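You operate a simulated robot arm through the tools that you are given. There is no shell and no other tool. Be economical: measure what you need, move in short steps, check, and stop when the job is done.

Carry out the task below with a simulated robot arm. There is one attempt and no reset: what you move stays moved.

## Task
Flow-test the blue dripper: GOOD pad if it gives 1.7 to 2.3 litres an hour, else FAULT pad.
Fine: the water knob is at OPEN only while the dripper is in; turn it to CLOSED before lifting it out.

Only the result counts: the job must be done as asked and must still hold three seconds after the hand-in. Knocking over, shifting, dropping, spilling or breaking anything else fails it.

## Robot
A 7-joint arm with a two-finger parallel gripper, fixed in place. Base frame: the origin is at the foot of the arm, x ahead of it, y to its left, z up; the work surface is at about z = 0. Units: mm, rad, N and s.
With the tool pointing down near the work surface it reaches from about 240 to 620 mm from the base axis. Its first joint turns from -1.152 to 1.152 rad. Payload 2.6 kg.
The tool frame sits at the grasp point between the pads (the TCP): z along the fingers, y along the line on which they close. The tips reach 30 mm beyond it. Largest opening 94 mm; finger width 28, thickness 10; the body of the gripper, 50 by 96 mm, starts 55 mm behind the TCP.
Orientation is that of the tool frame in the base frame, as a unit quaternion [x, y, z, w]. With the fingers straight down and closing along the base's y, the tool's x points along the base's -x, its y along +y and its z along -z.

## Interface
- The arm moves only by the tool arm_command. Its argument "increments" is text: rows parted by semicolons, each of 7 numbers parted by spaces: the gripper command, from -1 (shut) to 1 (fully open), values between in proportion, then the shift along the base's x, y, z in cm, then the turn, a rotation vector about the base's x, y, z in rad. In form: hand tx ty tz ax ay az; .... A call has 1 to 12 rows; each row is the pose to reach, as a shift and turn from the pose commanded when the call began. A row lasts 0.2 s, in which the tool goes at most 50 mm and 0.15 rad; a call with a longer step from one row to the next is refused whole, and so is a gripper value outside its range. A pose out of reach is approached as far as the arm can. The call stops where the force on the tool passes 40 N (or 10 N more than at its start, if that is more) or the arm is blocked; 0.2 s more then pass. The fingers move at their own pace (about 72 mm/s each) and stop on an object; they squeeze with about 33 N. The grip force told is the motor's: it shows also when the fingers shut on nothing. Time passes only in rows, and 0.2 s behind the last, so rows that repeat a pose let the fingers close. It gives the time, the measured TCP pose, the force on the tool (base axes), the opening and the grip force at its end, in the units of the frame above (readings bear some noise), with the torque about the TCP (base axes, N m) and any sound that the robot's microphone picked up.
- Cameras (640 x 400 px; columns grow to the right, rows downward): "scene" is fixed at [40.4, 431.1, 577.8]; the picture's right is [-0.75, -0.66, 0.00], its down [-0.30, 0.34, -0.89] and it looks along [0.59, -0.67, -0.45] (base axes); focal length 344 px, centre (320, 200). "wrist" rides on the gripper at [76, 14, -103] in the tool frame; the picture's right is [-0.18, 0.98, 0.00], its down [-0.75, -0.14, -0.64] and it looks along [-0.63, -0.12, 0.77] (tool axes); focal length 243 px, centre (320, 200). There is no depth. A picture from a camera that has moved, and an enlarged one, comes with that camera's place and axes in the base frame and with its lens.
- grab_frame(camera): a new picture of that camera. No time passes.
- close_up(camera, box): a new picture of the part [left, top, right, bottom] of that camera's present view, enlarged. No time passes.
- sign_off(): hands the job in; it is judged then, once.

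Work in short steps. Places have to be worked out from the pictures, the camera data and where the tool is seen: move nearer, look again, correct. Check each grasp and each placing, and mend what went wrong. You have 120 turns and 64 pictures in all, those below and enlarged ones among them. Open the gripper and draw the arm clear of the work before you hand the job in, unless the task says otherwise; then end with one line.

The tools are called after "Call:" as name(argument=value, ...) on one line, values as JSON. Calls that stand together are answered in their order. arm_command: Moves the arm, as the interface text tells. Its arguments: {"type":"object","properties":{"increments":{"type":"string"}},"required":["increments"]} The other tools are called the same way: grab_frame (camera) takes a picture; close_up (camera, box) takes an enlarged picture of a part of a camera's view; sign_off () hands the job in.

At the start:

```text
time: 0.0
eef_pos: [388.5, 2.7, 329.0]
orientation: [0.0, 1.0, 0.0, 0.001]
contact_force: [-0.5, 0.2, 0.3]
moment: [-0.02, -0.01, 0.03]
grip_width: 94.0
grip_force: 0.0
```

scene: 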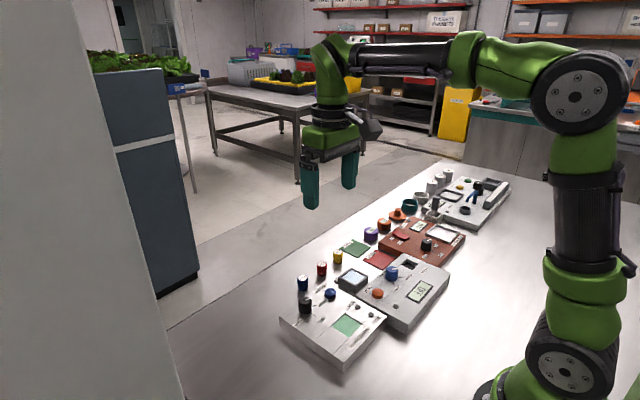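
wrist: 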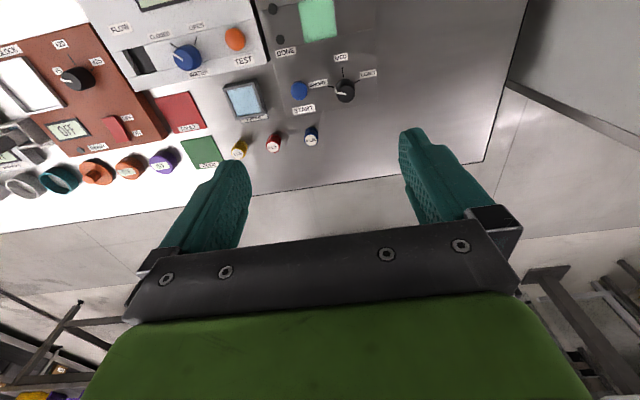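

I'll enlarge both views to identify the flow tester, the knob, the pads and the blue dripper.

Call:
close_up(camera="wrist", box=[0, 0, 280, 175])

Call:
close_up(camera="wrist", box=[160, 0, 440, 175])

Call:
close_up(camera="scene", box=[270, 220, 470, 370])

```text
2.29 times, centred on (140, 88) of wrist
camera zoom: at [312.7, 17.8, 431.8], right [0.18, 0.98, 0.0], down [0.75, -0.14, 0.64], along [0.63, -0.12, -0.77], focal length 555 px, centre (731, 457)
```

zoom: 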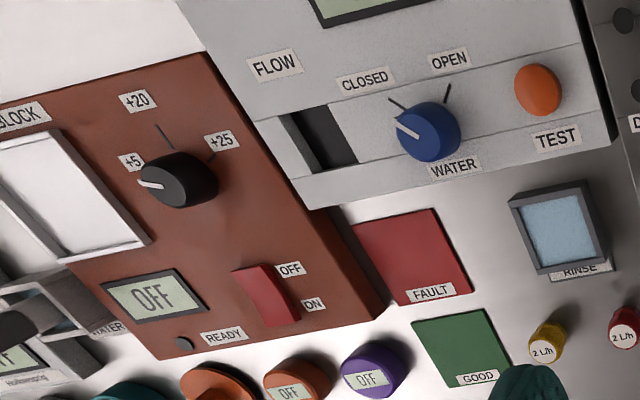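

```text
2.29 times, centred on (300, 88) of wrist
camera zoom: at [312.7, 17.8, 431.8], right [0.18, 0.98, 0.0], down [0.75, -0.14, 0.64], along [0.63, -0.12, -0.77], focal length 555 px, centre (366, 457)
```

zoom: 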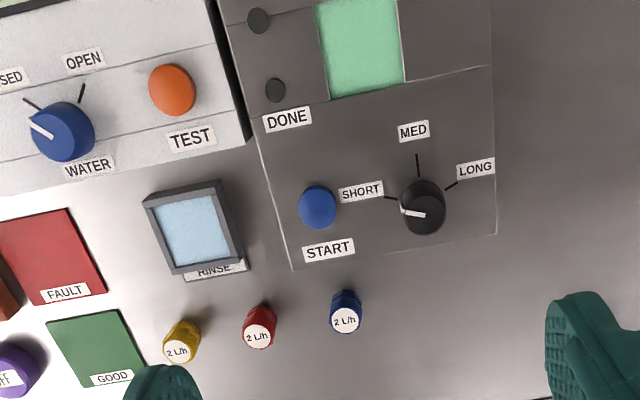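

```text
2.67 times, centred on (370, 295) of scene
camera zoom: at [40.4, 431.1, 577.8], right [-0.75, -0.66, 0.0], down [-0.3, 0.34, -0.89], along [0.59, -0.67, -0.45], focal length 918 px, centre (187, -53)
```

zoom: 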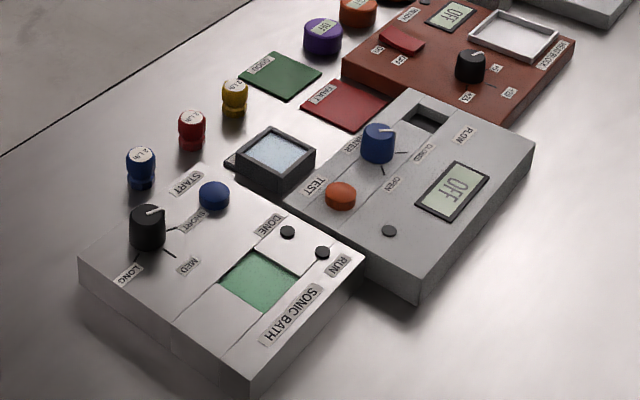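

The blue dripper is near (495,-33), the slot near (337,-250), the water knob near (341,-166) and the TEST button near (334,-96). I'll move down to see the dripper up close.

Call:
arm_command(increments="1 0.8 -1.1 -4; 1 1.6 -2.2 -8; 1 2.4 -3.3 -12; 1 3.1 -4.3 -15.9")

```text
refused: a row must be a list of 7 entries
```

Each row needs all 7 numbers, so I'll resend the same move with zero turns.

Call:
arm_command(increments="1 0.8 -1.1 -4 0 0 0; 1 1.6 -2.2 -8 0 0 0; 1 2.4 -3.3 -12 0 0 0; 1 3.1 -4.3 -15.9 0 0 0")

Call:
grab_frame(camera="wrist")

```text
time: 1.0
eef_pos: [420.4, -38.3, 168.0]
orientation: [0.0, 1.0, 0.0, -0.001]
contact_force: [-0.1, 0.3, -0.1]
moment: [0.01, 0.04, 0.0]
grip_width: 94.0
grip_force: 0.1
```

```text
58 pictures are left
camera wrist: at [343.9, -24.1, 270.3], right [0.18, 0.98, 0.0], down [0.75, -0.14, 0.64], along [0.63, -0.12, -0.77], focal length 243 px, centre (320, 200)
```

wrist: 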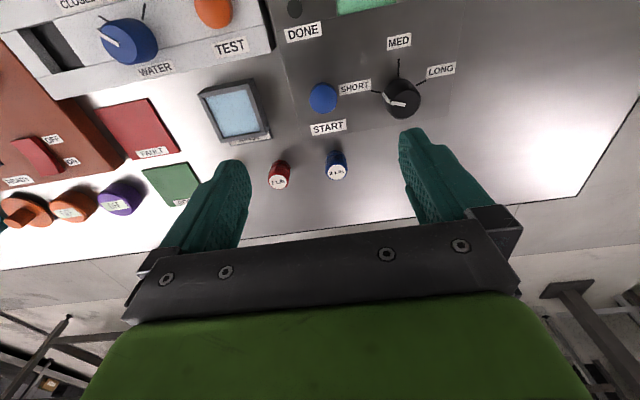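

Call:
close_up(camera="wrist", box=[250, 130, 410, 230])

Call:
close_up(camera="wrist", box=[0, 0, 280, 175])

Call:
close_up(camera="scene", box=[280, 250, 360, 320])

```text
4.00 times, centred on (330, 180) of wrist
camera zoom: at [343.9, -24.1, 270.3], right [0.18, 0.98, 0.0], down [0.75, -0.14, 0.64], along [0.63, -0.12, -0.77], focal length 970 px, centre (280, 280)
```

zoom: 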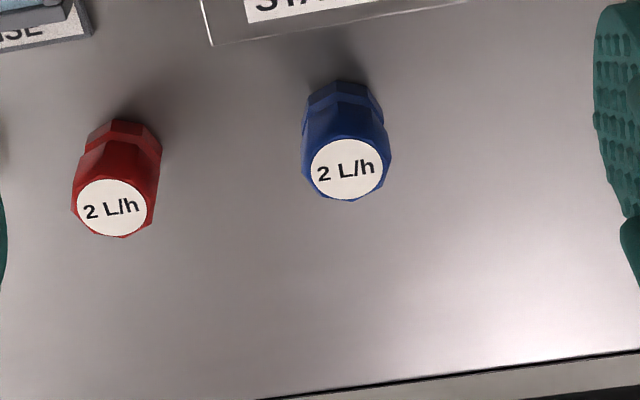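

```text
2.29 times, centred on (140, 88) of wrist
camera zoom: at [343.9, -24.1, 270.3], right [0.18, 0.98, 0.0], down [0.75, -0.14, 0.64], along [0.63, -0.12, -0.77], focal length 555 px, centre (731, 457)
```

zoom: 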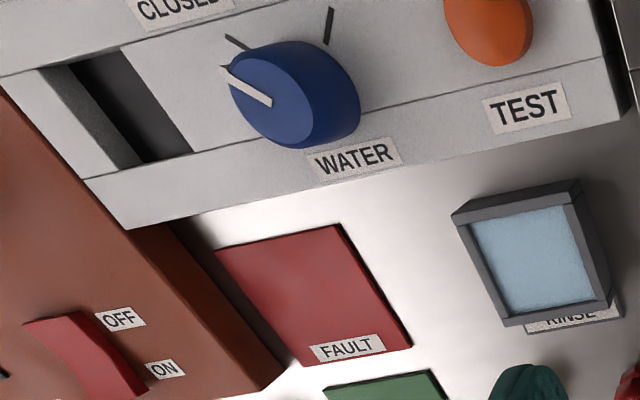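

```text
5.71 times, centred on (320, 285) of scene
camera zoom: at [40.4, 431.2, 577.8], right [-0.75, -0.66, 0.0], down [-0.3, 0.34, -0.89], along [0.59, -0.67, -0.45], focal length 1967 px, centre (320, -286)
```

zoom: 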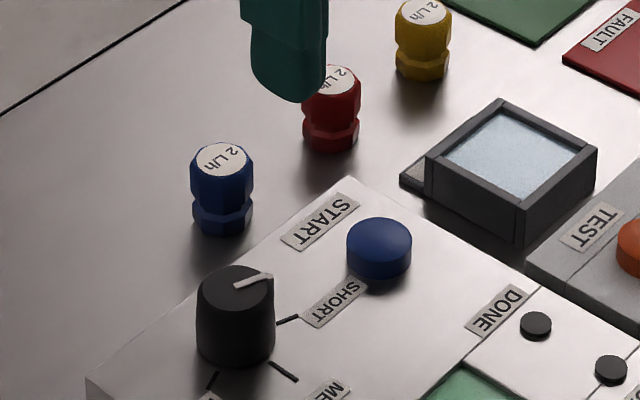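

The blue dripper stands at about (501,-34), is about 33 mm tall and about 26 mm across. Next I'll look down into the slot and at the knob.

Call:
arm_command(increments="1 -2 -3 1 0 0 0; 1 -4.5 -6 2 0 0 0; 1 -7 -9.5 2.5 0 0 0; 1 -9.5 -13 3 0 0 0; 1 -12 -16.5 3 0 0 0; 1 -14 -18.7 3 0 0 0; 1 -14 -18.7 3 0 0 0")

Call:
grab_frame(camera="wrist")

```text
time: 2.6
eef_pos: [278.4, -226.8, 198.9]
orientation: [0.0, 1.0, 0.0, -0.001]
contact_force: [-0.3, -0.1, 0.2]
moment: [0.03, 0.02, 0.0]
grip_width: 94.1
grip_force: 0.1
```

```text
54 pictures are left
camera wrist: at [203.0, -212.3, 301.7], right [0.18, 0.98, 0.0], down [0.75, -0.14, 0.64], along [0.63, -0.12, -0.77], focal length 243 px, centre (320, 200)
```

wrist: 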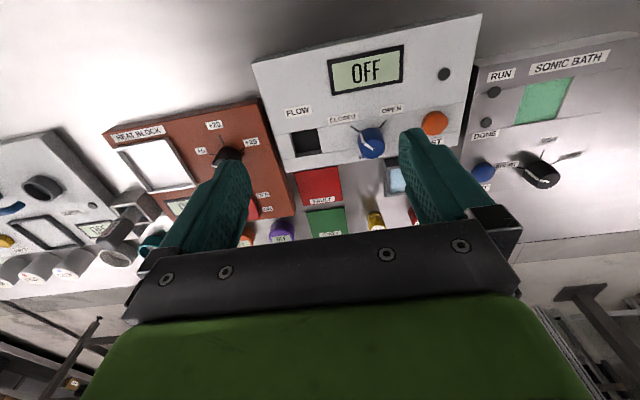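

Call:
close_up(camera="wrist", box=[270, 90, 470, 215])

Call:
close_up(camera="wrist", box=[280, 110, 376, 170])

Call:
close_up(camera="scene", box=[370, 240, 450, 290])

```text
3.20 times, centred on (370, 152) of wrist
camera zoom: at [203.0, -212.3, 301.7], right [0.18, 0.98, 0.0], down [0.75, -0.14, 0.64], along [0.63, -0.12, -0.77], focal length 776 px, centre (160, 352)
```

zoom: 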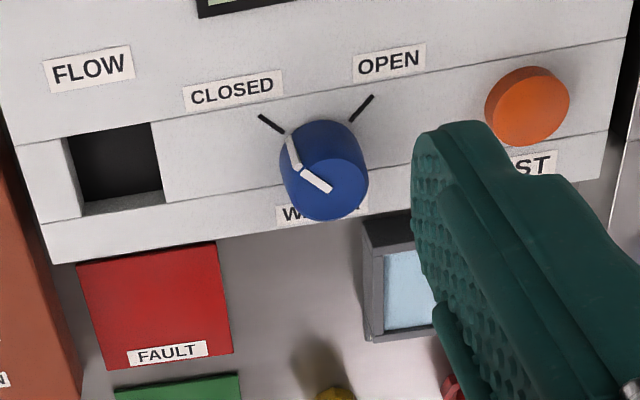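

```text
6.67 times, centred on (328, 140) of wrist
camera zoom: at [203.0, -212.3, 301.7], right [0.18, 0.98, 0.0], down [0.75, -0.14, 0.64], along [0.63, -0.12, -0.77], focal length 1618 px, centre (267, 600)
```

zoom: 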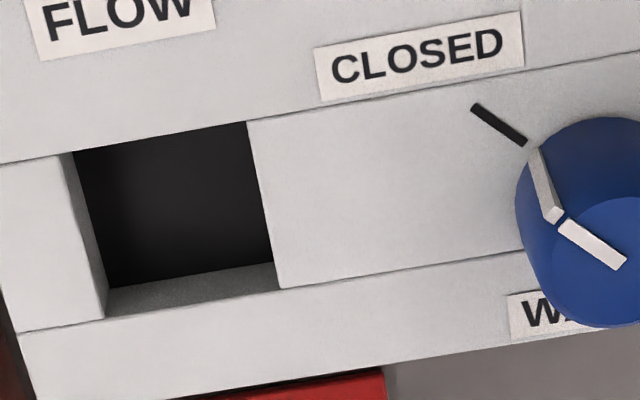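

```text
8.00 times, centred on (410, 265) of scene
camera zoom: at [40.4, 431.1, 577.8], right [-0.75, -0.66, 0.0], down [-0.3, 0.34, -0.89], along [0.59, -0.67, -0.45], focal length 2754 px, centre (-400, -320)
```

zoom: 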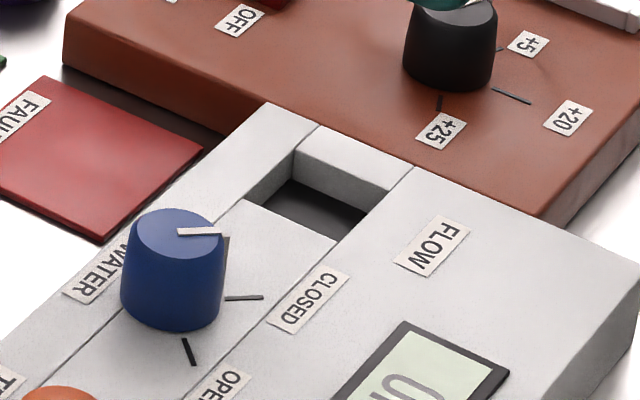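

The slot is about 32 mm square and centred near (332,-253), with its rim at z≈35 and its floor at z≈25. The knob is at (340,-179) with its top at 60, and CLOSED to OPEN is -90° about z. I'll go above the blue dripper with the gripper partly open.

Call:
arm_command(increments="0.1 3.2 2.8 0 0 0 0; 0.1 6.4 5.6 0 0 0 0; 0.1 9.6 8.4 0 0 0 0; 0.1 12.8 11.1 -1 0 0 0; 0.1 16 13.9 -3 0 0 0; 0.1 19.2 16.7 -5.5 0 0 0; 0.1 22.3 19.3 -8 0 0 0; 0.1 22.3 19.3 -10 0 0 0")

Call:
close_up(camera="wrist", box=[200, 100, 440, 250])

Call:
close_up(camera="scene", box=[260, 200, 388, 280])

```text
time: 4.4
eef_pos: [503.4, -36.1, 101.2]
orientation: [0.0, 1.0, 0.0, 0.0]
contact_force: [-0.3, -1.1, 0.9]
moment: [-0.01, 0.03, -0.02]
grip_width: 51.7
grip_force: 0.0
```

```text
2.67 times, centred on (320, 175) of wrist
camera zoom: at [428.1, -20.2, 202.6], right [0.18, 0.98, 0.0], down [0.75, -0.14, 0.64], along [0.63, -0.12, -0.77], focal length 647 px, centre (320, 267)
```

zoom: 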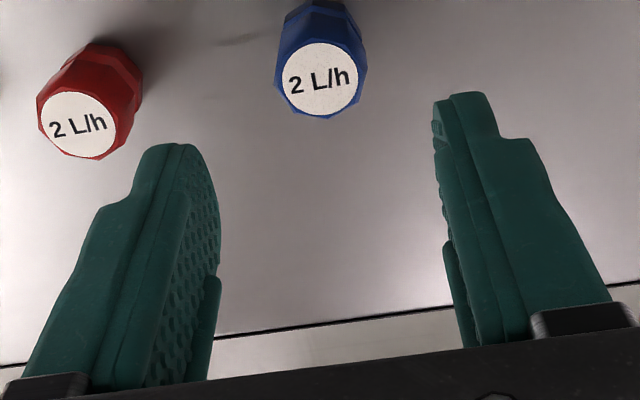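

```text
5.00 times, centred on (324, 240) of scene
camera zoom: at [40.4, 431.2, 577.8], right [-0.75, -0.66, 0.0], down [-0.3, 0.34, -0.89], along [0.59, -0.67, -0.45], focal length 1721 px, centre (300, 0)
```

zoom: 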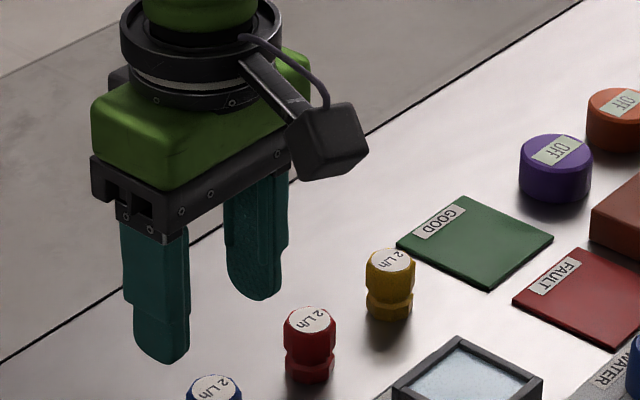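

The dripper's top centre works out at about (500.6,-34.2). I'll descend so the tips sit about 15 mm above the table, then close.

Call:
arm_command(increments="0.1 -0.28 0.19 -2 0 0 0; 0.1 -0.28 0.19 -4 0 0 0; 0.1 -0.28 0.19 -5.6 0 0 0; 0.1 -0.28 0.19 -5.6 0 0 0; -0.6 -0.28 0.19 -5.6 0 0 0; -1 -0.28 0.19 -5.6 0 0 0; -1 -0.28 0.19 -5.6 0 0 0; -1 -0.28 0.19 -5.6 0 0 0")

Call:
close_up(camera="scene", box=[260, 220, 388, 300])

```text
time: 6.2
eef_pos: [500.4, -32.7, 44.3]
orientation: [0.0, 1.0, 0.0, 0.0]
contact_force: [0.1, 0.4, 0.0]
moment: [-0.04, 0.0, 0.04]
grip_width: 23.7
grip_force: 33.3
```

```text
5.00 times, centred on (324, 260) of scene
camera zoom: at [40.4, 431.1, 577.8], right [-0.75, -0.66, 0.0], down [-0.3, 0.34, -0.89], along [0.59, -0.67, -0.45], focal length 1721 px, centre (300, -100)
```

zoom: 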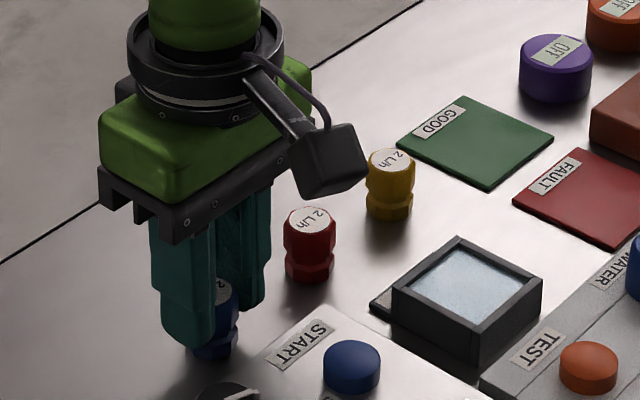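

It is held at 23.7 mm with 33 N. I'll lift it and carry it above the slot.

Call:
arm_command(increments="-1 0 0 3 0 0 0; -1 0 0 7 0 0 0; -1 -2 -2.7 10 0 0 0; -1 -5 -6.6 10 0 0 0; -1 -8 -10.5 10 0 0 0; -1 -11 -14.4 10 0 0 0; -1 -14 -18.3 10 0 0 0; -1 -16.8 -22 9 0 0 0; -1 -16.8 -22 7 0 0 0; -1 -16.8 -22 7 0 0 0")

Call:
grab_frame(camera="wrist")

Call:
close_up(camera="scene", box=[360, 200, 488, 280])

```text
time: 8.4
eef_pos: [330.9, -251.7, 113.2]
orientation: [0.0, 1.0, -0.001, 0.0]
contact_force: [-0.8, 0.3, 0.2]
moment: [0.02, 0.0, 0.02]
grip_width: 23.9
grip_force: 32.7
```

```text
47 pictures are left
camera wrist: at [255.0, -237.3, 216.3], right [0.18, 0.98, 0.0], down [0.75, -0.14, 0.64], along [0.63, -0.12, -0.77], focal length 243 px, centre (320, 200)
```

wrist: 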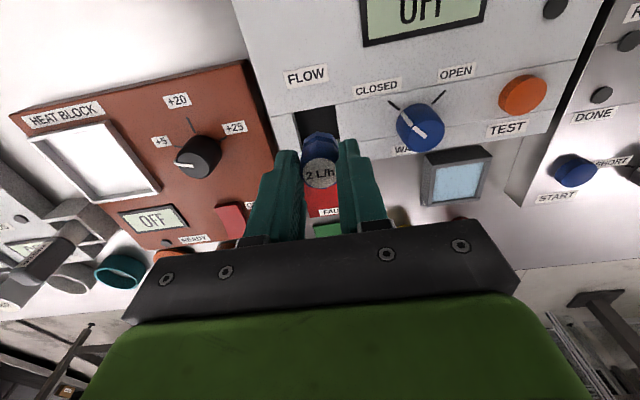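

```text
5.00 times, centred on (424, 240) of scene
camera zoom: at [40.4, 431.1, 577.8], right [-0.75, -0.66, 0.0], down [-0.3, 0.34, -0.89], along [0.59, -0.67, -0.45], focal length 1721 px, centre (-200, 0)
```

zoom: 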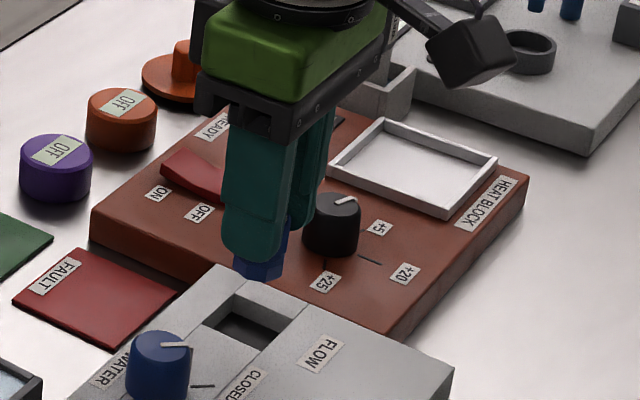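

The dripper is above the slot; I'll zoom in to measure the alignment.

Call:
close_up(camera="wrist", box=[270, 90, 398, 170])

```text
5.00 times, centred on (334, 130) of wrist
camera zoom: at [255.0, -237.3, 216.3], right [0.18, 0.98, 0.0], down [0.75, -0.14, 0.64], along [0.63, -0.12, -0.77], focal length 1213 px, centre (250, 550)
```

zoom: 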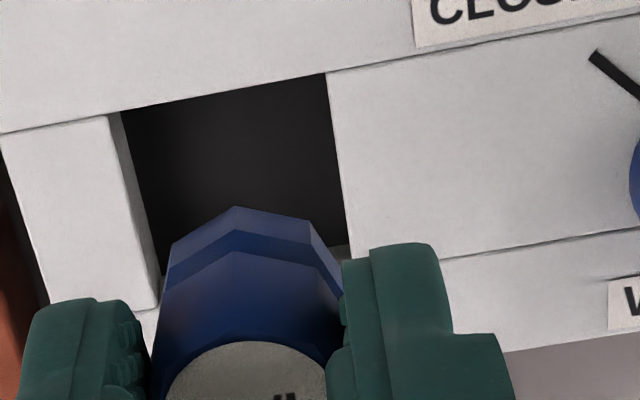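

The slot centre is about (333.2,-254.5) and the dripper centre about (331.5,-251.7). I'll shift by (+1.8,-2.8) and lower it to just above the floor.

Call:
arm_command(increments="-1 0.18 -0.28 0 0 0 0; -1 0.18 -0.28 -1.5 0 0 0; -1 0.18 -0.28 -2.7 0 0 0; -1 0.18 -0.28 -3.6 0 0 0; -1 0.18 -0.28 -4.1 0 0 0; -1 0.18 -0.28 -4.3 0 0 0")

Call:
close_up(camera="scene", box=[370, 220, 466, 280])

Call:
close_up(camera="wrist", box=[270, 90, 398, 170])

```text
time: 9.8
eef_pos: [332.8, -255.4, 70.4]
orientation: [0.0, 1.0, 0.0, 0.0]
contact_force: [0.2, 0.0, -0.3]
moment: [-0.02, 0.03, -0.03]
grip_width: 24.1
grip_force: 33.3
```

```text
6.67 times, centred on (418, 250) of scene
camera zoom: at [40.4, 431.1, 577.8], right [-0.75, -0.66, 0.0], down [-0.3, 0.34, -0.89], along [0.59, -0.67, -0.45], focal length 2295 px, centre (-333, -133)
```

zoom: 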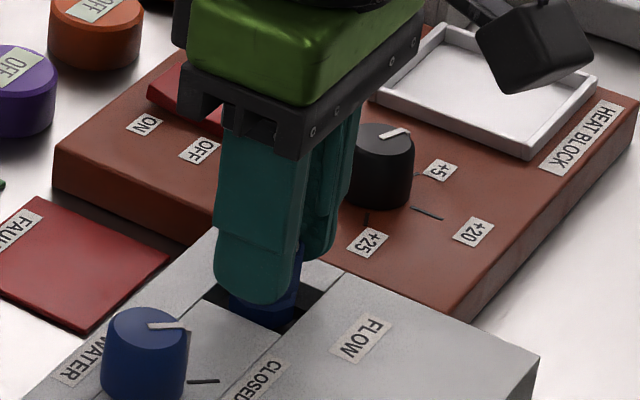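

```text
5.00 times, centred on (334, 130) of wrist
camera zoom: at [257.5, -240.2, 173.5], right [0.18, 0.98, 0.0], down [0.75, -0.14, 0.64], along [0.63, -0.12, -0.77], focal length 1213 px, centre (250, 550)
```

zoom: 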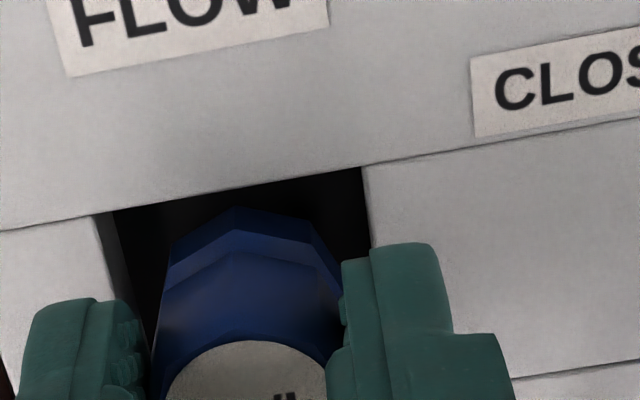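

The base is inside the well with no contact. I'll lower it 4 mm more, feeling for the floor.

Call:
arm_command(increments="-1 0 0 -0.1 0 0 0; -1 0 0 -0.2 0 0 0; -1 0 0 -0.3 0 0 0; -1 0 0 -0.4 0 0 0")

```text
time: 10.8
eef_pos: [333.2, -254.9, 67.2]
orientation: [0.0, 1.0, 0.0, 0.001]
contact_force: [0.8, 0.6, -0.5]
moment: [0.01, 0.0, 0.02]
grip_width: 23.8
grip_force: 33.5
```

There is still no contact, so I'll go another 3 mm in small increments.

Call:
arm_command(increments="-1 0 0 -0.1 0 0 0; -1 0 0 -0.2 0 0 0; -1 0 0 -0.3 0 0 0; -1 0 0 -0.3 0 0 0")

Call:
close_up(camera="scene", box=[390, 230, 454, 270])

```text
time: 11.8
eef_pos: [333.0, -255.4, 65.2]
orientation: [0.0, 1.0, -0.001, 0.001]
contact_force: [-1.5, 1.8, 14.0]
moment: [0.12, 0.0, -0.03]
grip_width: 24.2
grip_force: 33.2
```

```text
10.00 times, centred on (422, 250) of scene
camera zoom: at [40.3, 431.2, 577.8], right [-0.75, -0.66, 0.0], down [-0.3, 0.34, -0.89], along [0.59, -0.67, -0.45], focal length 3442 px, centre (-700, -300)
```

zoom: 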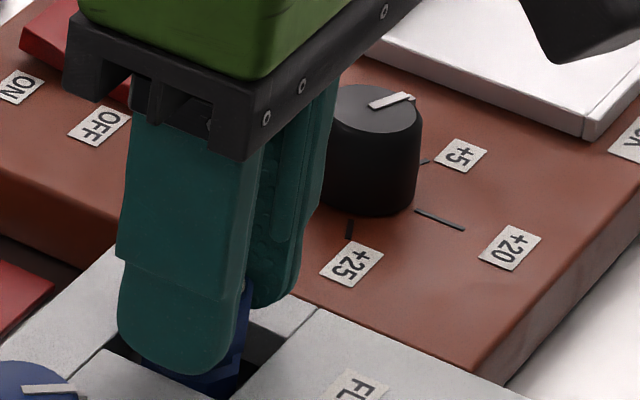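

It made contact at 14 N, so the dripper is on the floor or within a millimetre of it. I'll ease up slightly, release and rise.

Call:
arm_command(increments="-1 0 0 0.15 0 0 0; -0.3 0 0 0.15 0 0 0; 0 0 0 0.15 0 0 0; 0 0 0 0.15 0 0 0; 0 0 0 2 0 0 0; 0 0 0 5 0 0 0; 0 0 0 8 0 0 0")

Call:
close_up(camera="wrist", box=[260, 60, 500, 210])

Call:
close_up(camera="scene", box=[350, 230, 478, 310])

```text
time: 13.4
eef_pos: [333.2, -254.7, 144.1]
orientation: [-0.001, 1.0, 0.0, 0.0]
contact_force: [1.0, 0.1, 1.0]
moment: [-0.01, -0.01, 0.0]
grip_width: 47.0
grip_force: 0.0
```

```text
2.67 times, centred on (380, 135) of wrist
camera zoom: at [256.9, -240.4, 246.4], right [0.18, 0.98, 0.0], down [0.75, -0.14, 0.64], along [0.63, -0.12, -0.77], focal length 647 px, centre (160, 373)
```

zoom: 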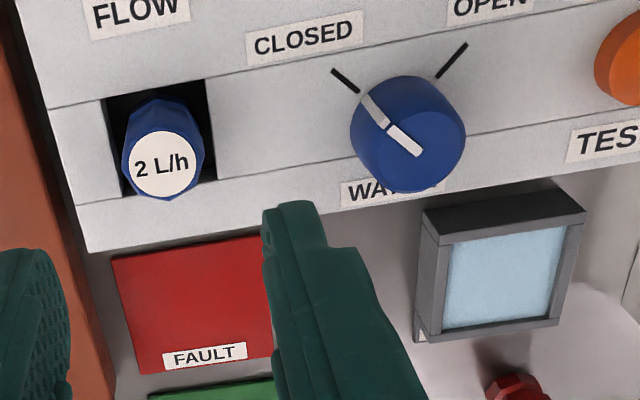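

```text
5.00 times, centred on (414, 270) of scene
camera zoom: at [40.4, 431.1, 577.8], right [-0.75, -0.66, 0.0], down [-0.3, 0.34, -0.89], along [0.59, -0.67, -0.45], focal length 1721 px, centre (-150, -150)
```

zoom: 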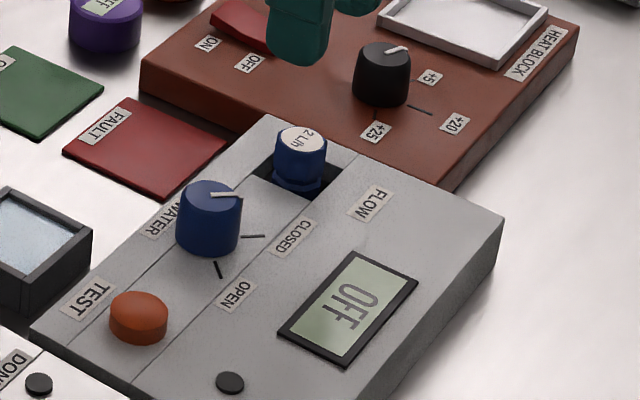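

The dripper is seated upright in the slot. Now I'll move above the knob at (341,-179.5), yawed +45° so the fingers straddle the knob across its pointer.

Call:
arm_command(increments="0.1 0.13 1.25 0 0 0 0.131; 0.1 0.26 2.5 0 0 0 0.262; 0.1 0.39 3.75 -0.5 0 0 0.393; 0.1 0.52 5 -1.5 0 0 0.524; 0.1 0.65 6.25 -2.5 0 0 0.655; 0.1 0.78 7.52 -3.4 0 0 0.785; 0.1 0.78 7.52 -3.4 0 0 0.785")

Call:
grab_frame(camera="wrist")

Call:
close_up(camera="scene", box=[330, 200, 474, 290])

```text
time: 15.0
eef_pos: [340.7, -178.4, 110.0]
orientation: [-0.384, 0.923, 0.0, 0.0]
contact_force: [0.0, -0.7, 0.6]
moment: [0.01, 0.02, -0.03]
grip_width: 52.0
grip_force: 0.1
```

```text
39 pictures are left
camera wrist: at [277.3, -222.3, 212.1], right [-0.57, 0.82, 0.0], down [0.63, 0.43, 0.64], along [0.53, 0.36, -0.77], focal length 243 px, centre (320, 200)
```

wrist: 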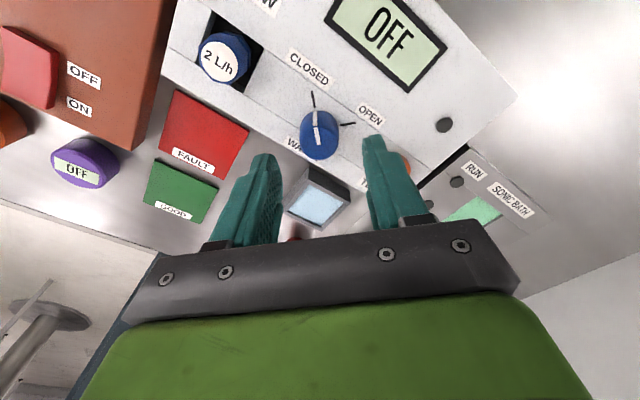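

```text
4.44 times, centred on (402, 245) of scene
camera zoom: at [40.4, 431.1, 577.8], right [-0.75, -0.66, 0.0], down [-0.3, 0.34, -0.89], along [0.59, -0.67, -0.45], focal length 1530 px, centre (-44, 0)
```

zoom: 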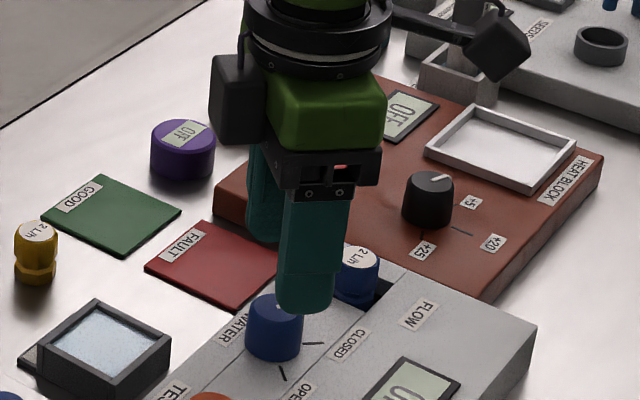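

The knob's centre is confirmed at (340.5,-179.5). I'll descend to z≈70 and close on it.

Call:
arm_command(increments="0.1 0 -0.1 -1.5 0 0 0; 0.1 0 -0.1 -3 0 0 0; 0.1 0 -0.1 -4 0 0 0; 0.1 0 -0.1 -4 0 0 0; -0.4 0 -0.1 -4 0 0 0; -1 0 -0.1 -4 0 0 0; -1 0 -0.1 -4 0 0 0; -1 0 -0.1 -4 0 0 0")

Call:
close_up(camera="wrist", box=[200, 60, 440, 210])

```text
time: 16.8
eef_pos: [340.2, -180.7, 71.5]
orientation: [-0.383, 0.924, 0.001, 0.0]
contact_force: [-2.2, 1.7, -1.7]
moment: [0.08, -0.01, -0.02]
grip_width: 28.6
grip_force: 45.1
```

```text
2.67 times, centred on (320, 135) of wrist
camera zoom: at [276.9, -224.2, 172.4], right [-0.56, 0.83, 0.0], down [0.63, 0.43, 0.64], along [0.53, 0.36, -0.77], focal length 647 px, centre (320, 373)
```

zoom: 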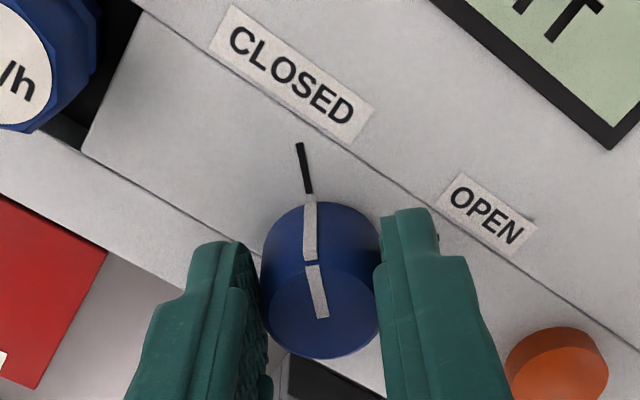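

The knob is gripped and its pointer aligned with CLOSED. I'll turn it -90° toward OPEN.

Call:
arm_command(increments="-1 0 0 0 0 0 -0.131; -1 0 0 0 0 0 -0.262; -1 0 0 0 0 0 -0.393; -1 0 0 0 0 0 -0.524; -1 0 0 0 0 0 -0.655; -1 0 0 0 0 0 -0.785; -1 0 0 0 0 0 -0.916; -1 0 0 0 0 0 -1.047; -1 0 0 0 0 0 -1.178; -1 0 0 0 0 0 -1.309; -1 0 0 0 0 0 -1.44; -1 0 0 0 0 0 -1.571")

Call:
close_up(camera="wrist", box=[200, 60, 440, 210])

Call:
close_up(camera="scene", box=[350, 220, 478, 300])

```text
time: 19.4
eef_pos: [344.4, -179.7, 69.2]
orientation: [0.381, 0.925, 0.001, 0.001]
contact_force: [10.7, 19.7, -8.9]
moment: [0.64, -0.23, 0.53]
grip_width: 28.9
grip_force: 44.3
```

```text
2.67 times, centred on (320, 135) of wrist
camera zoom: at [299.6, -114.4, 172.4], right [0.82, 0.57, 0.0], down [0.43, -0.63, 0.64], along [0.37, -0.53, -0.77], focal length 647 px, centre (320, 373)
```

zoom: 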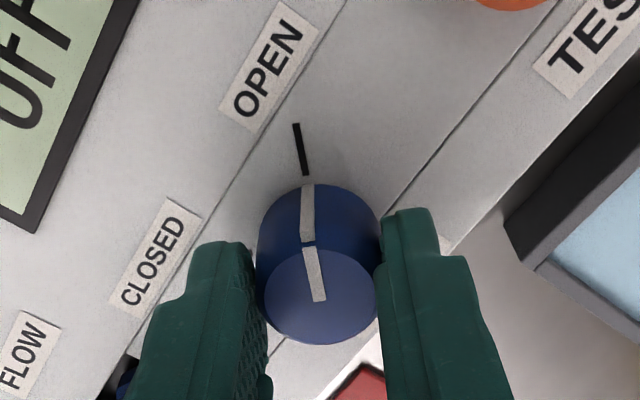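

```text
5.00 times, centred on (414, 260) of scene
camera zoom: at [40.5, 431.1, 577.9], right [-0.75, -0.66, 0.0], down [-0.3, 0.34, -0.89], along [0.59, -0.67, -0.45], focal length 1721 px, centre (-150, -100)
```

zoom: 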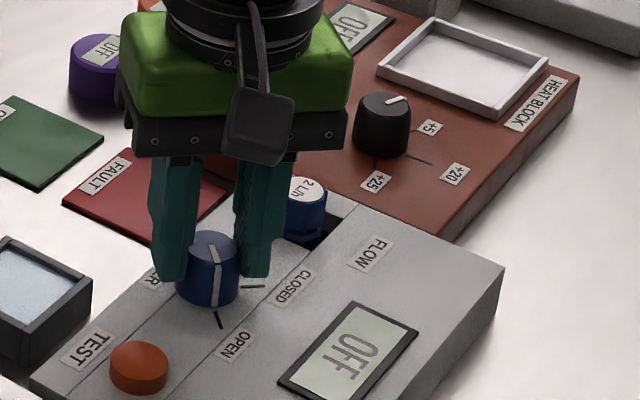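

The pointer is now at OPEN. I'll release and rise, then check that the knob stays there.

Call:
arm_command(increments="-0.2 0 0 0 0 0 -1.571; 0.1 0 0 0 0 0 0; 0.1 0 0 0 0 0 0")

```text
refused: row 1 steps farther than a row can; nothing moved
```

The turns are relative to the pose at the start of the call, so I'll keep them at zero.

Call:
arm_command(increments="-0.2 0 0 0 0 0 0; 0.1 0 0 0 0 0 0; 0.1 0 0 0 0 0 0; 0.1 0 0 2 0 0 0; 0.1 0 0 5 0 0 0; 0.1 0 0 7 0 0 0; 0.1 0 0 7 0 0 0")

Call:
grab_frame(camera="wrist")

Call:
close_up(camera="scene", box=[350, 230, 478, 310])

```text
time: 21.0
eef_pos: [343.2, -180.5, 139.9]
orientation: [0.383, 0.924, 0.0, 0.0]
contact_force: [0.4, 0.1, 0.0]
moment: [0.04, -0.01, 0.01]
grip_width: 51.8
grip_force: 0.1
```

```text
34 pictures are left
camera wrist: at [298.8, -115.9, 242.9], right [0.83, 0.56, 0.0], down [0.43, -0.63, 0.64], along [0.36, -0.53, -0.77], focal length 243 px, centre (320, 200)
```

wrist: 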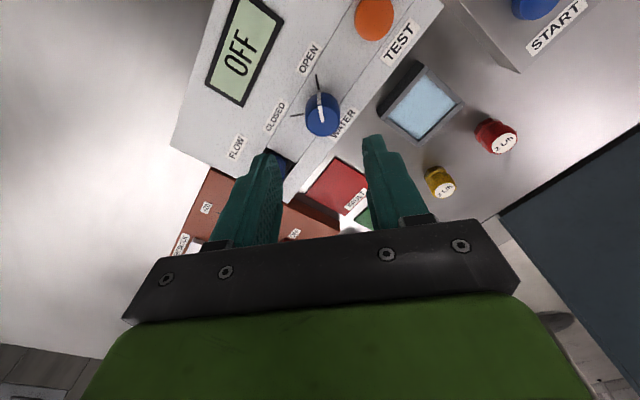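

```text
5.00 times, centred on (414, 270) of scene
camera zoom: at [40.4, 431.1, 577.8], right [-0.75, -0.66, 0.0], down [-0.3, 0.34, -0.89], along [0.59, -0.67, -0.45], focal length 1721 px, centre (-150, -150)
```

zoom: 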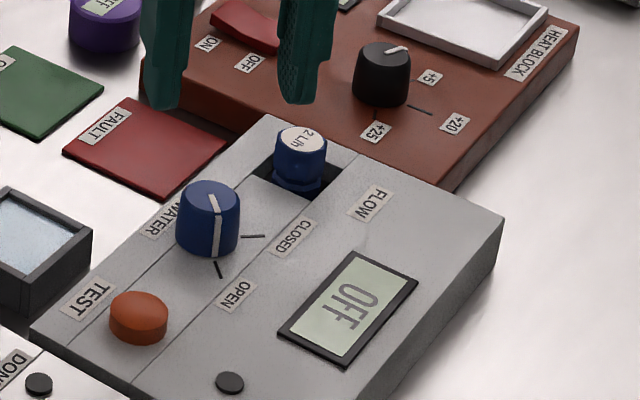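

The knob holds at OPEN. I'll return to zero yaw with the gripper shut, above TEST at about (331.5,-107.5).

Call:
arm_command(increments="-1 -0.2 1.2 0 0 0 0.131; -1 -0.4 2.4 0 0 0 0.262; -1 -0.6 3.6 0 0 0 0.393; -1 -0.8 4.8 0 0 0 0.524; -1 -1 6 0 0 0 0.655; -1 -1.2 7.3 -1 0 0 0.785; -1 -1.2 7.3 -4 0 0 0.785; -1 -1.2 7.3 -4 0 0 0.785")

Call:
grab_frame(camera="wrist")

Call:
close_up(camera="scene", box=[310, 220, 438, 300])

```text
time: 22.8
eef_pos: [329.2, -106.9, 101.9]
orientation: [0.0, 1.0, 0.0, 0.0]
contact_force: [0.0, -0.5, -0.2]
moment: [-0.03, 0.0, -0.01]
grip_width: 0.0
grip_force: 32.7
```

```text
32 pictures are left
camera wrist: at [253.6, -92.8, 204.8], right [0.18, 0.98, 0.0], down [0.75, -0.14, 0.64], along [0.63, -0.12, -0.77], focal length 243 px, centre (320, 200)
```

wrist: 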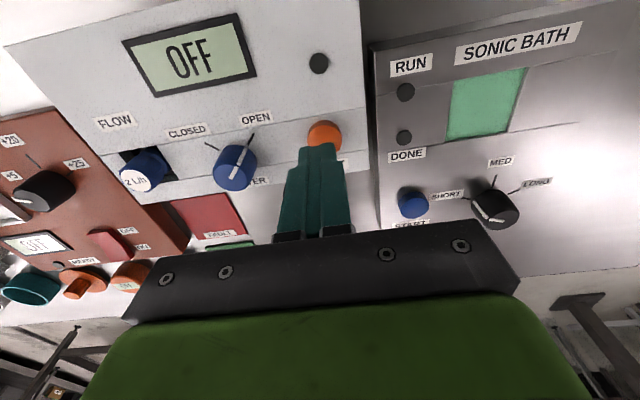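

```text
5.00 times, centred on (374, 260) of scene
camera zoom: at [40.4, 431.1, 577.8], right [-0.75, -0.66, 0.0], down [-0.3, 0.34, -0.89], along [0.59, -0.67, -0.45], focal length 1721 px, centre (50, -100)
```

zoom: 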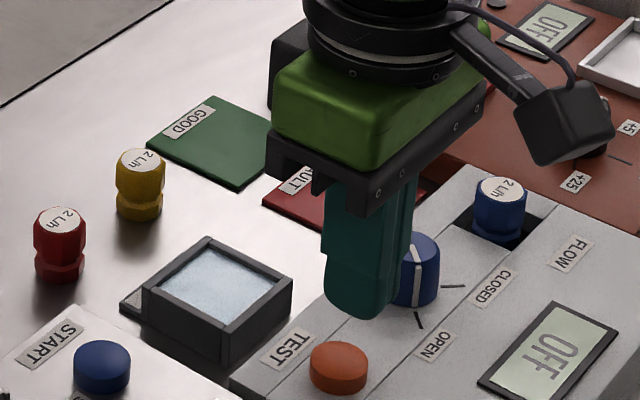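

The tips are over TEST, whose centre is about (330.5,-105). I'll press down gently and stop on contact.

Call:
arm_command(increments="-1 0.1 0.2 -1.5 0 0 0; -1 0.1 0.2 -2.3 0 0 0; -1 0.1 0.2 -2.6 0 0 0; -1 0.1 0.2 -2.8 0 0 0; -1 0.1 0.2 -3 0 0 0; -1 0.1 0.2 -3.1 0 0 0; -1 0.1 0.2 -3.2 0 0 0")

Call:
close_up(camera="wrist", box=[90, 0, 410, 200])

```text
time: 24.4
eef_pos: [329.5, -106.1, 68.6]
orientation: [0.001, 1.0, -0.001, 0.001]
contact_force: [-0.8, 0.4, 0.8]
moment: [-0.02, 0.02, 0.0]
grip_width: 0.0
grip_force: 32.8
```

```text
2.00 times, centred on (250, 100) of wrist
camera zoom: at [254.3, -90.9, 171.0], right [0.19, 0.98, 0.0], down [0.75, -0.14, 0.64], along [0.63, -0.12, -0.77], focal length 485 px, centre (460, 400)
```

zoom: 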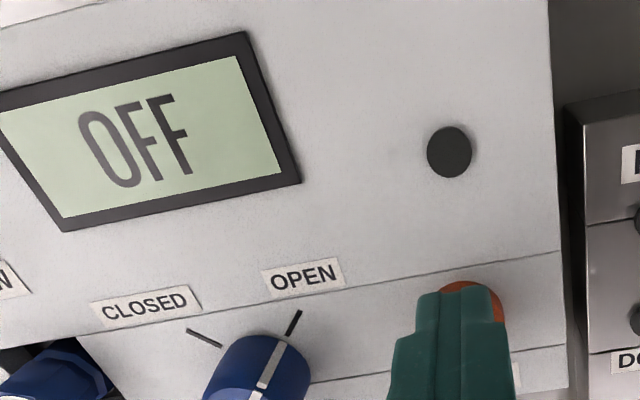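

There is no contact yet at a tip height of 38.6. I'll shift 3 mm in +y and carry on down in 1 mm steps.

Call:
arm_command(increments="-1 0.1 0.3 0 0 0 0; -1 0.1 0.3 -0.1 0 0 0; -1 0.1 0.3 -0.2 0 0 0; -1 0.1 0.3 -0.3 0 0 0; -1 0.1 0.3 -0.4 0 0 0; -1 0.1 0.3 -0.5 0 0 0")

Call:
close_up(camera="scene", box=[340, 250, 452, 320])

```text
time: 25.8
eef_pos: [330.6, -104.1, 63.1]
orientation: [0.001, 1.0, 0.001, 0.0]
contact_force: [-1.5, -0.9, 10.7]
moment: [-0.03, 0.0, 0.05]
grip_width: 0.2
grip_force: 33.6
heard: click
```

```text
5.71 times, centred on (396, 285) of scene
camera zoom: at [40.4, 431.2, 577.8], right [-0.75, -0.66, 0.0], down [-0.3, 0.34, -0.89], along [0.59, -0.67, -0.45], focal length 1967 px, centre (-114, -286)
```

zoom: 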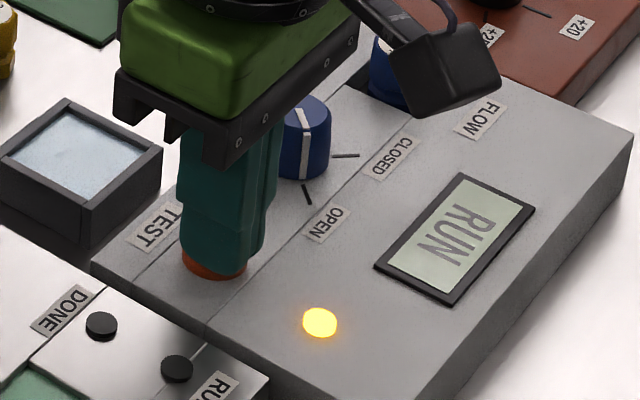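

It clicked, and the display shows RUN. I'll rise and let time pass.

Call:
arm_command(increments="-1 0 0 2 0 0 0; -1 0 0 5 0 0 0; -1 0 0 8 0 0 0; -1 0 0 8 0 0 0; -1 0 0 8 0 0 0; -1 0 0 8 0 0 0; -1 0 0 8 0 0 0; -1 0 0 8 0 0 0; -1 0 0 8 0 0 0; -1 0 0 8 0 0 0; -1 0 0 8 0 0 0; -1 0 0 8 0 0 0")

Call:
close_up(camera="wrist", box=[60, 0, 380, 200])

```text
time: 28.4
eef_pos: [332.4, -102.1, 143.8]
orientation: [0.0, 1.0, 0.0, 0.0]
contact_force: [-0.6, 0.3, 1.0]
moment: [-0.01, -0.01, 0.01]
grip_width: 0.1
grip_force: 33.0
```

```text
2.00 times, centred on (220, 100) of wrist
camera zoom: at [256.5, -87.7, 246.0], right [0.18, 0.98, 0.0], down [0.75, -0.14, 0.64], along [0.63, -0.12, -0.77], focal length 485 px, centre (520, 400)
```

zoom: 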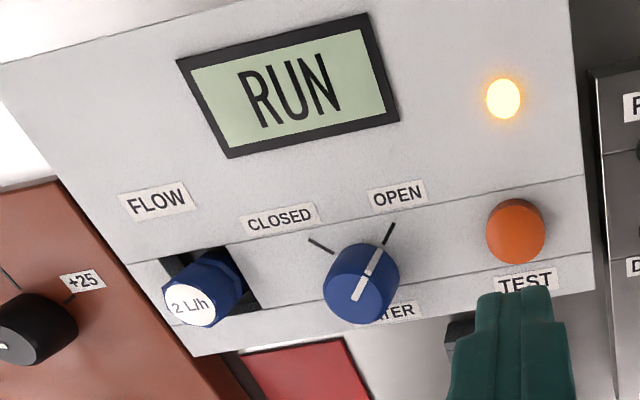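

The test is still running. While waiting I'll move back toward the knob and pre-yaw to -45° with the gripper open, ready to turn it to CLOSED.

Call:
arm_command(increments="0.1 0.1 -1.3 0 0 0 -0.131; 0.1 0.3 -2.6 0 0 0 -0.262; 0.1 0.5 -3.9 0 0 0 -0.393; 0.1 0.6 -5.2 0 0 0 -0.524; 0.1 0.7 -6.5 0 0 0 -0.655; 0.1 0.9 -7.75 0 0 0 -0.785; 0.1 0.9 -7.75 0 0 0 -0.785; 0.1 0.9 -7.75 0 0 0 -0.785; 0.1 0.9 -7.75 0 0 0 -0.785; 0.1 0.9 -7.75 0 0 0 -0.785; 0.1 0.9 -7.75 0 0 0 -0.785; 0.1 0.9 -7.75 0 0 0 -0.785")

Call:
grab_frame(camera="wrist")

```text
time: 31.0
eef_pos: [339.7, -179.4, 143.6]
orientation: [0.383, 0.924, -0.001, 0.0]
contact_force: [0.9, 0.6, 0.9]
moment: [0.01, -0.03, -0.01]
grip_width: 51.9
grip_force: 0.1
```

```text
27 pictures are left
camera wrist: at [296.6, -114.8, 245.5], right [0.83, 0.56, 0.0], down [0.43, -0.63, 0.64], along [0.36, -0.53, -0.77], focal length 243 px, centre (320, 200)
```

wrist: 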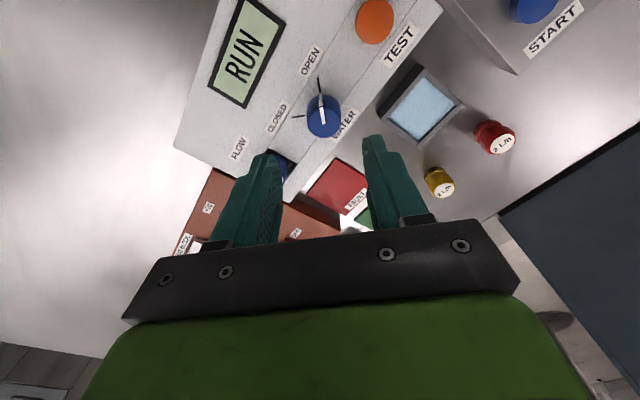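

It still says RUN, so I'll wait longer.

Call:
arm_command(increments="0.1 0 0 0 0 0 0; 0.1 0 0 0 0 0 0; 0.1 0 0 0 0 0 0; 0.1 0 0 0 0 0 0; 0.1 0 0 0 0 0 0; 0.1 0 0 0 0 0 0; 0.1 0 0 0 0 0 0; 0.1 0 0 0 0 0 0; 0.1 0 0 0 0 0 0; 0.1 0 0 0 0 0 0; 0.1 0 0 0 0 0 0; 0.1 0 0 0 0 0 0")

Call:
arm_command(increments="0.1 0 0 0 0 0 0; 0.1 0 0 0 0 0 0; 0.1 0 0 0 0 0 0; 0.1 0 0 0 0 0 0; 0.1 0 0 0 0 0 0; 0.1 0 0 0 0 0 0; 0.1 0 0 0 0 0 0; 0.1 0 0 0 0 0 0; 0.1 0 0 0 0 0 0; 0.1 0 0 0 0 0 0; 0.1 0 0 0 0 0 0; 0.1 0 0 0 0 0 0")

Call:
close_up(camera="wrist", box=[180, 0, 420, 150])

```text
time: 33.6
eef_pos: [339.4, -179.5, 142.7]
orientation: [0.383, 0.924, 0.0, 0.0]
contact_force: [0.3, -0.2, 0.1]
moment: [-0.01, 0.01, -0.01]
grip_width: 51.6
grip_force: 0.1
```

```text
time: 36.2
eef_pos: [339.7, -179.5, 143.0]
orientation: [0.383, 0.924, 0.0, 0.001]
contact_force: [0.0, 0.4, -0.5]
moment: [-0.01, 0.02, 0.03]
grip_width: 51.6
grip_force: 0.0
```

```text
2.67 times, centred on (300, 75) of wrist
camera zoom: at [296.6, -114.8, 245.5], right [0.83, 0.56, 0.0], down [0.43, -0.63, 0.64], along [0.36, -0.53, -0.77], focal length 647 px, centre (373, 533)
```

zoom: 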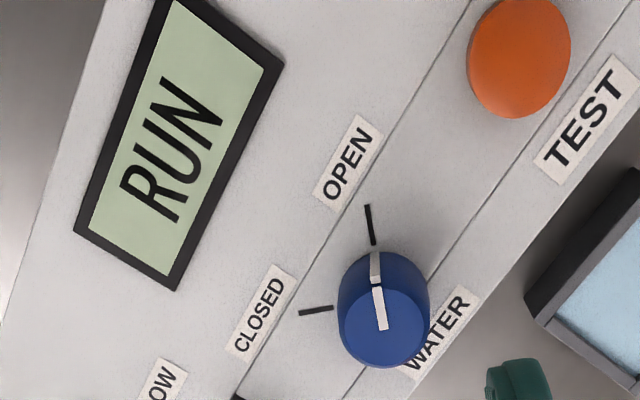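

Still RUN, 10 s after the click. I'll wait further.

Call:
arm_command(increments="0.1 0 0 0 0 0 0; 0.1 0 0 0 0 0 0; 0.1 0 0 0 0 0 0; 0.1 0 0 0 0 0 0; 0.1 0 0 0 0 0 0; 0.1 0 0 0 0 0 0; 0.1 0 0 0 0 0 0; 0.1 0 0 0 0 0 0; 0.1 0 0 0 0 0 0; 0.1 0 0 0 0 0 0; 0.1 0 0 0 0 0 0; 0.1 0 0 0 0 0 0")

Call:
arm_command(increments="0.1 0 0 0 0 0 0; 0.1 0 0 0 0 0 0; 0.1 0 0 0 0 0 0; 0.1 0 0 0 0 0 0; 0.1 0 0 0 0 0 0; 0.1 0 0 0 0 0 0; 0.1 0 0 0 0 0 0; 0.1 0 0 0 0 0 0; 0.1 0 0 0 0 0 0; 0.1 0 0 0 0 0 0; 0.1 0 0 0 0 0 0; 0.1 0 0 0 0 0 0")

Call:
arm_command(increments="0.1 0 0 0 0 0 0; 0.1 0 0 0 0 0 0; 0.1 0 0 0 0 0 0; 0.1 0 0 0 0 0 0; 0.1 0 0 0 0 0 0; 0.1 0 0 0 0 0 0; 0.1 0 0 0 0 0 0; 0.1 0 0 0 0 0 0; 0.1 0 0 0 0 0 0; 0.1 0 0 0 0 0 0; 0.1 0 0 0 0 0 0; 0.1 0 0 0 0 0 0")

Call:
close_up(camera="wrist", box=[180, 0, 420, 150])

```text
time: 38.8
eef_pos: [341.4, -179.6, 143.6]
orientation: [0.384, 0.923, -0.001, 0.0]
contact_force: [0.3, -1.0, 0.4]
moment: [0.02, 0.05, 0.02]
grip_width: 51.8
grip_force: 0.0
```

```text
time: 41.4
eef_pos: [341.0, -179.3, 144.4]
orientation: [0.382, 0.924, 0.0, 0.0]
contact_force: [-0.5, -0.2, 0.3]
moment: [-0.02, -0.01, -0.05]
grip_width: 51.8
grip_force: 0.1
```

```text
time: 44.0
eef_pos: [339.9, -178.5, 143.4]
orientation: [0.383, 0.924, 0.0, 0.001]
contact_force: [0.5, 0.3, -0.4]
moment: [0.0, 0.03, 0.0]
grip_width: 51.6
grip_force: 0.1
```

```text
2.67 times, centred on (300, 75) of wrist
camera zoom: at [296.6, -114.8, 245.5], right [0.83, 0.56, 0.0], down [0.43, -0.63, 0.64], along [0.36, -0.53, -0.77], focal length 647 px, centre (373, 533)
```

zoom: 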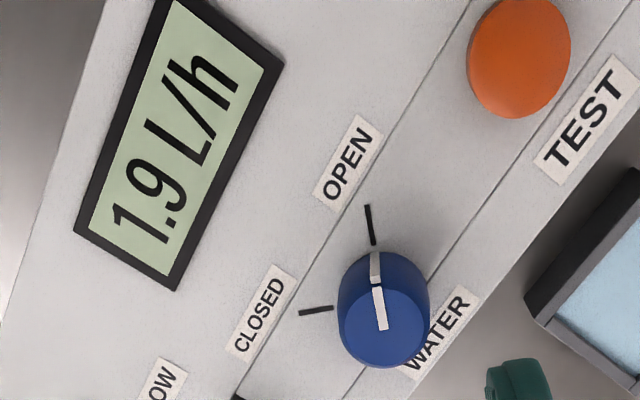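

It reads 1.9 L/h, which is GOOD. I'll descend onto the knob and grip it.

Call:
arm_command(increments="0.1 0 0 -2.5 0 0 0; 0.1 0 0 -5 0 0 0; 0.1 0 0 -6.5 0 0 0; 0.1 0 0 -7.2 0 0 0; 0.1 0 0 -7.2 0 0 0; -0.4 0 0 -7.2 0 0 0; -1 0 0 -7.2 0 0 0; -1 0 0 -7.2 0 0 0; -1 0 0 -7.2 0 0 0")

Call:
close_up(camera="wrist", box=[160, 10, 448, 190])

```text
time: 46.0
eef_pos: [342.5, -178.5, 70.2]
orientation: [0.381, 0.925, 0.001, 0.001]
contact_force: [20.4, 16.5, -10.6]
moment: [0.33, -0.59, 0.01]
grip_width: 28.6
grip_force: 45.1
```

```text
2.22 times, centred on (304, 100) of wrist
camera zoom: at [299.0, -114.0, 173.3], right [0.82, 0.57, 0.0], down [0.43, -0.63, 0.64], along [0.37, -0.53, -0.77], focal length 539 px, centre (356, 422)
```

zoom: 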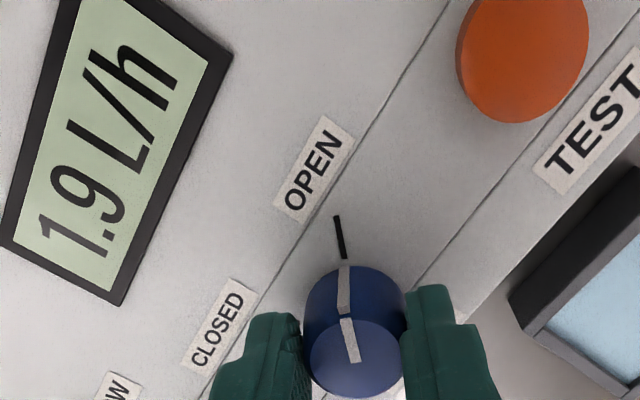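

The knob is gripped, but the side load shows I'm about 3 mm off centre. I'll shift to relax that, then turn +90° to CLOSED.

Call:
arm_command(increments="-1 0.25 0.2 0 0 0 0; -1 0.25 0.2 0 0 0 0.145; -1 0.25 0.2 0 0 0 0.29; -1 0.25 0.2 0 0 0 0.435; -1 0.25 0.2 0 0 0 0.58; -1 0.25 0.2 0 0 0 0.725; -1 0.25 0.2 0 0 0 0.87; -1 0.25 0.2 0 0 0 1.015; -1 0.25 0.2 0 0 0 1.16; -1 0.25 0.2 0 0 0 1.305; -1 0.25 0.2 0 0 0 1.44; -1 0.25 0.2 0 0 0 1.571")

Call:
close_up(camera="wrist", box=[200, 60, 440, 210])

```text
time: 48.6
eef_pos: [341.5, -178.9, 70.9]
orientation: [-0.382, 0.924, -0.001, 0.0]
contact_force: [3.1, 10.3, -3.2]
moment: [0.4, -0.08, -0.41]
grip_width: 28.5
grip_force: 45.3
```

```text
2.67 times, centred on (320, 135) of wrist
camera zoom: at [279.1, -221.8, 173.2], right [-0.57, 0.82, 0.0], down [0.63, 0.43, 0.64], along [0.53, 0.36, -0.77], focal length 647 px, centre (320, 373)
```

zoom: 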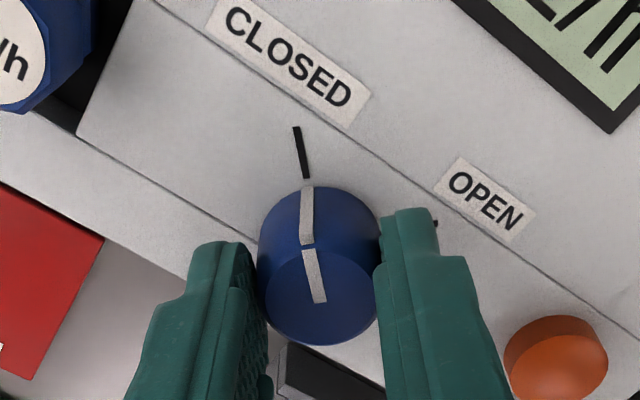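

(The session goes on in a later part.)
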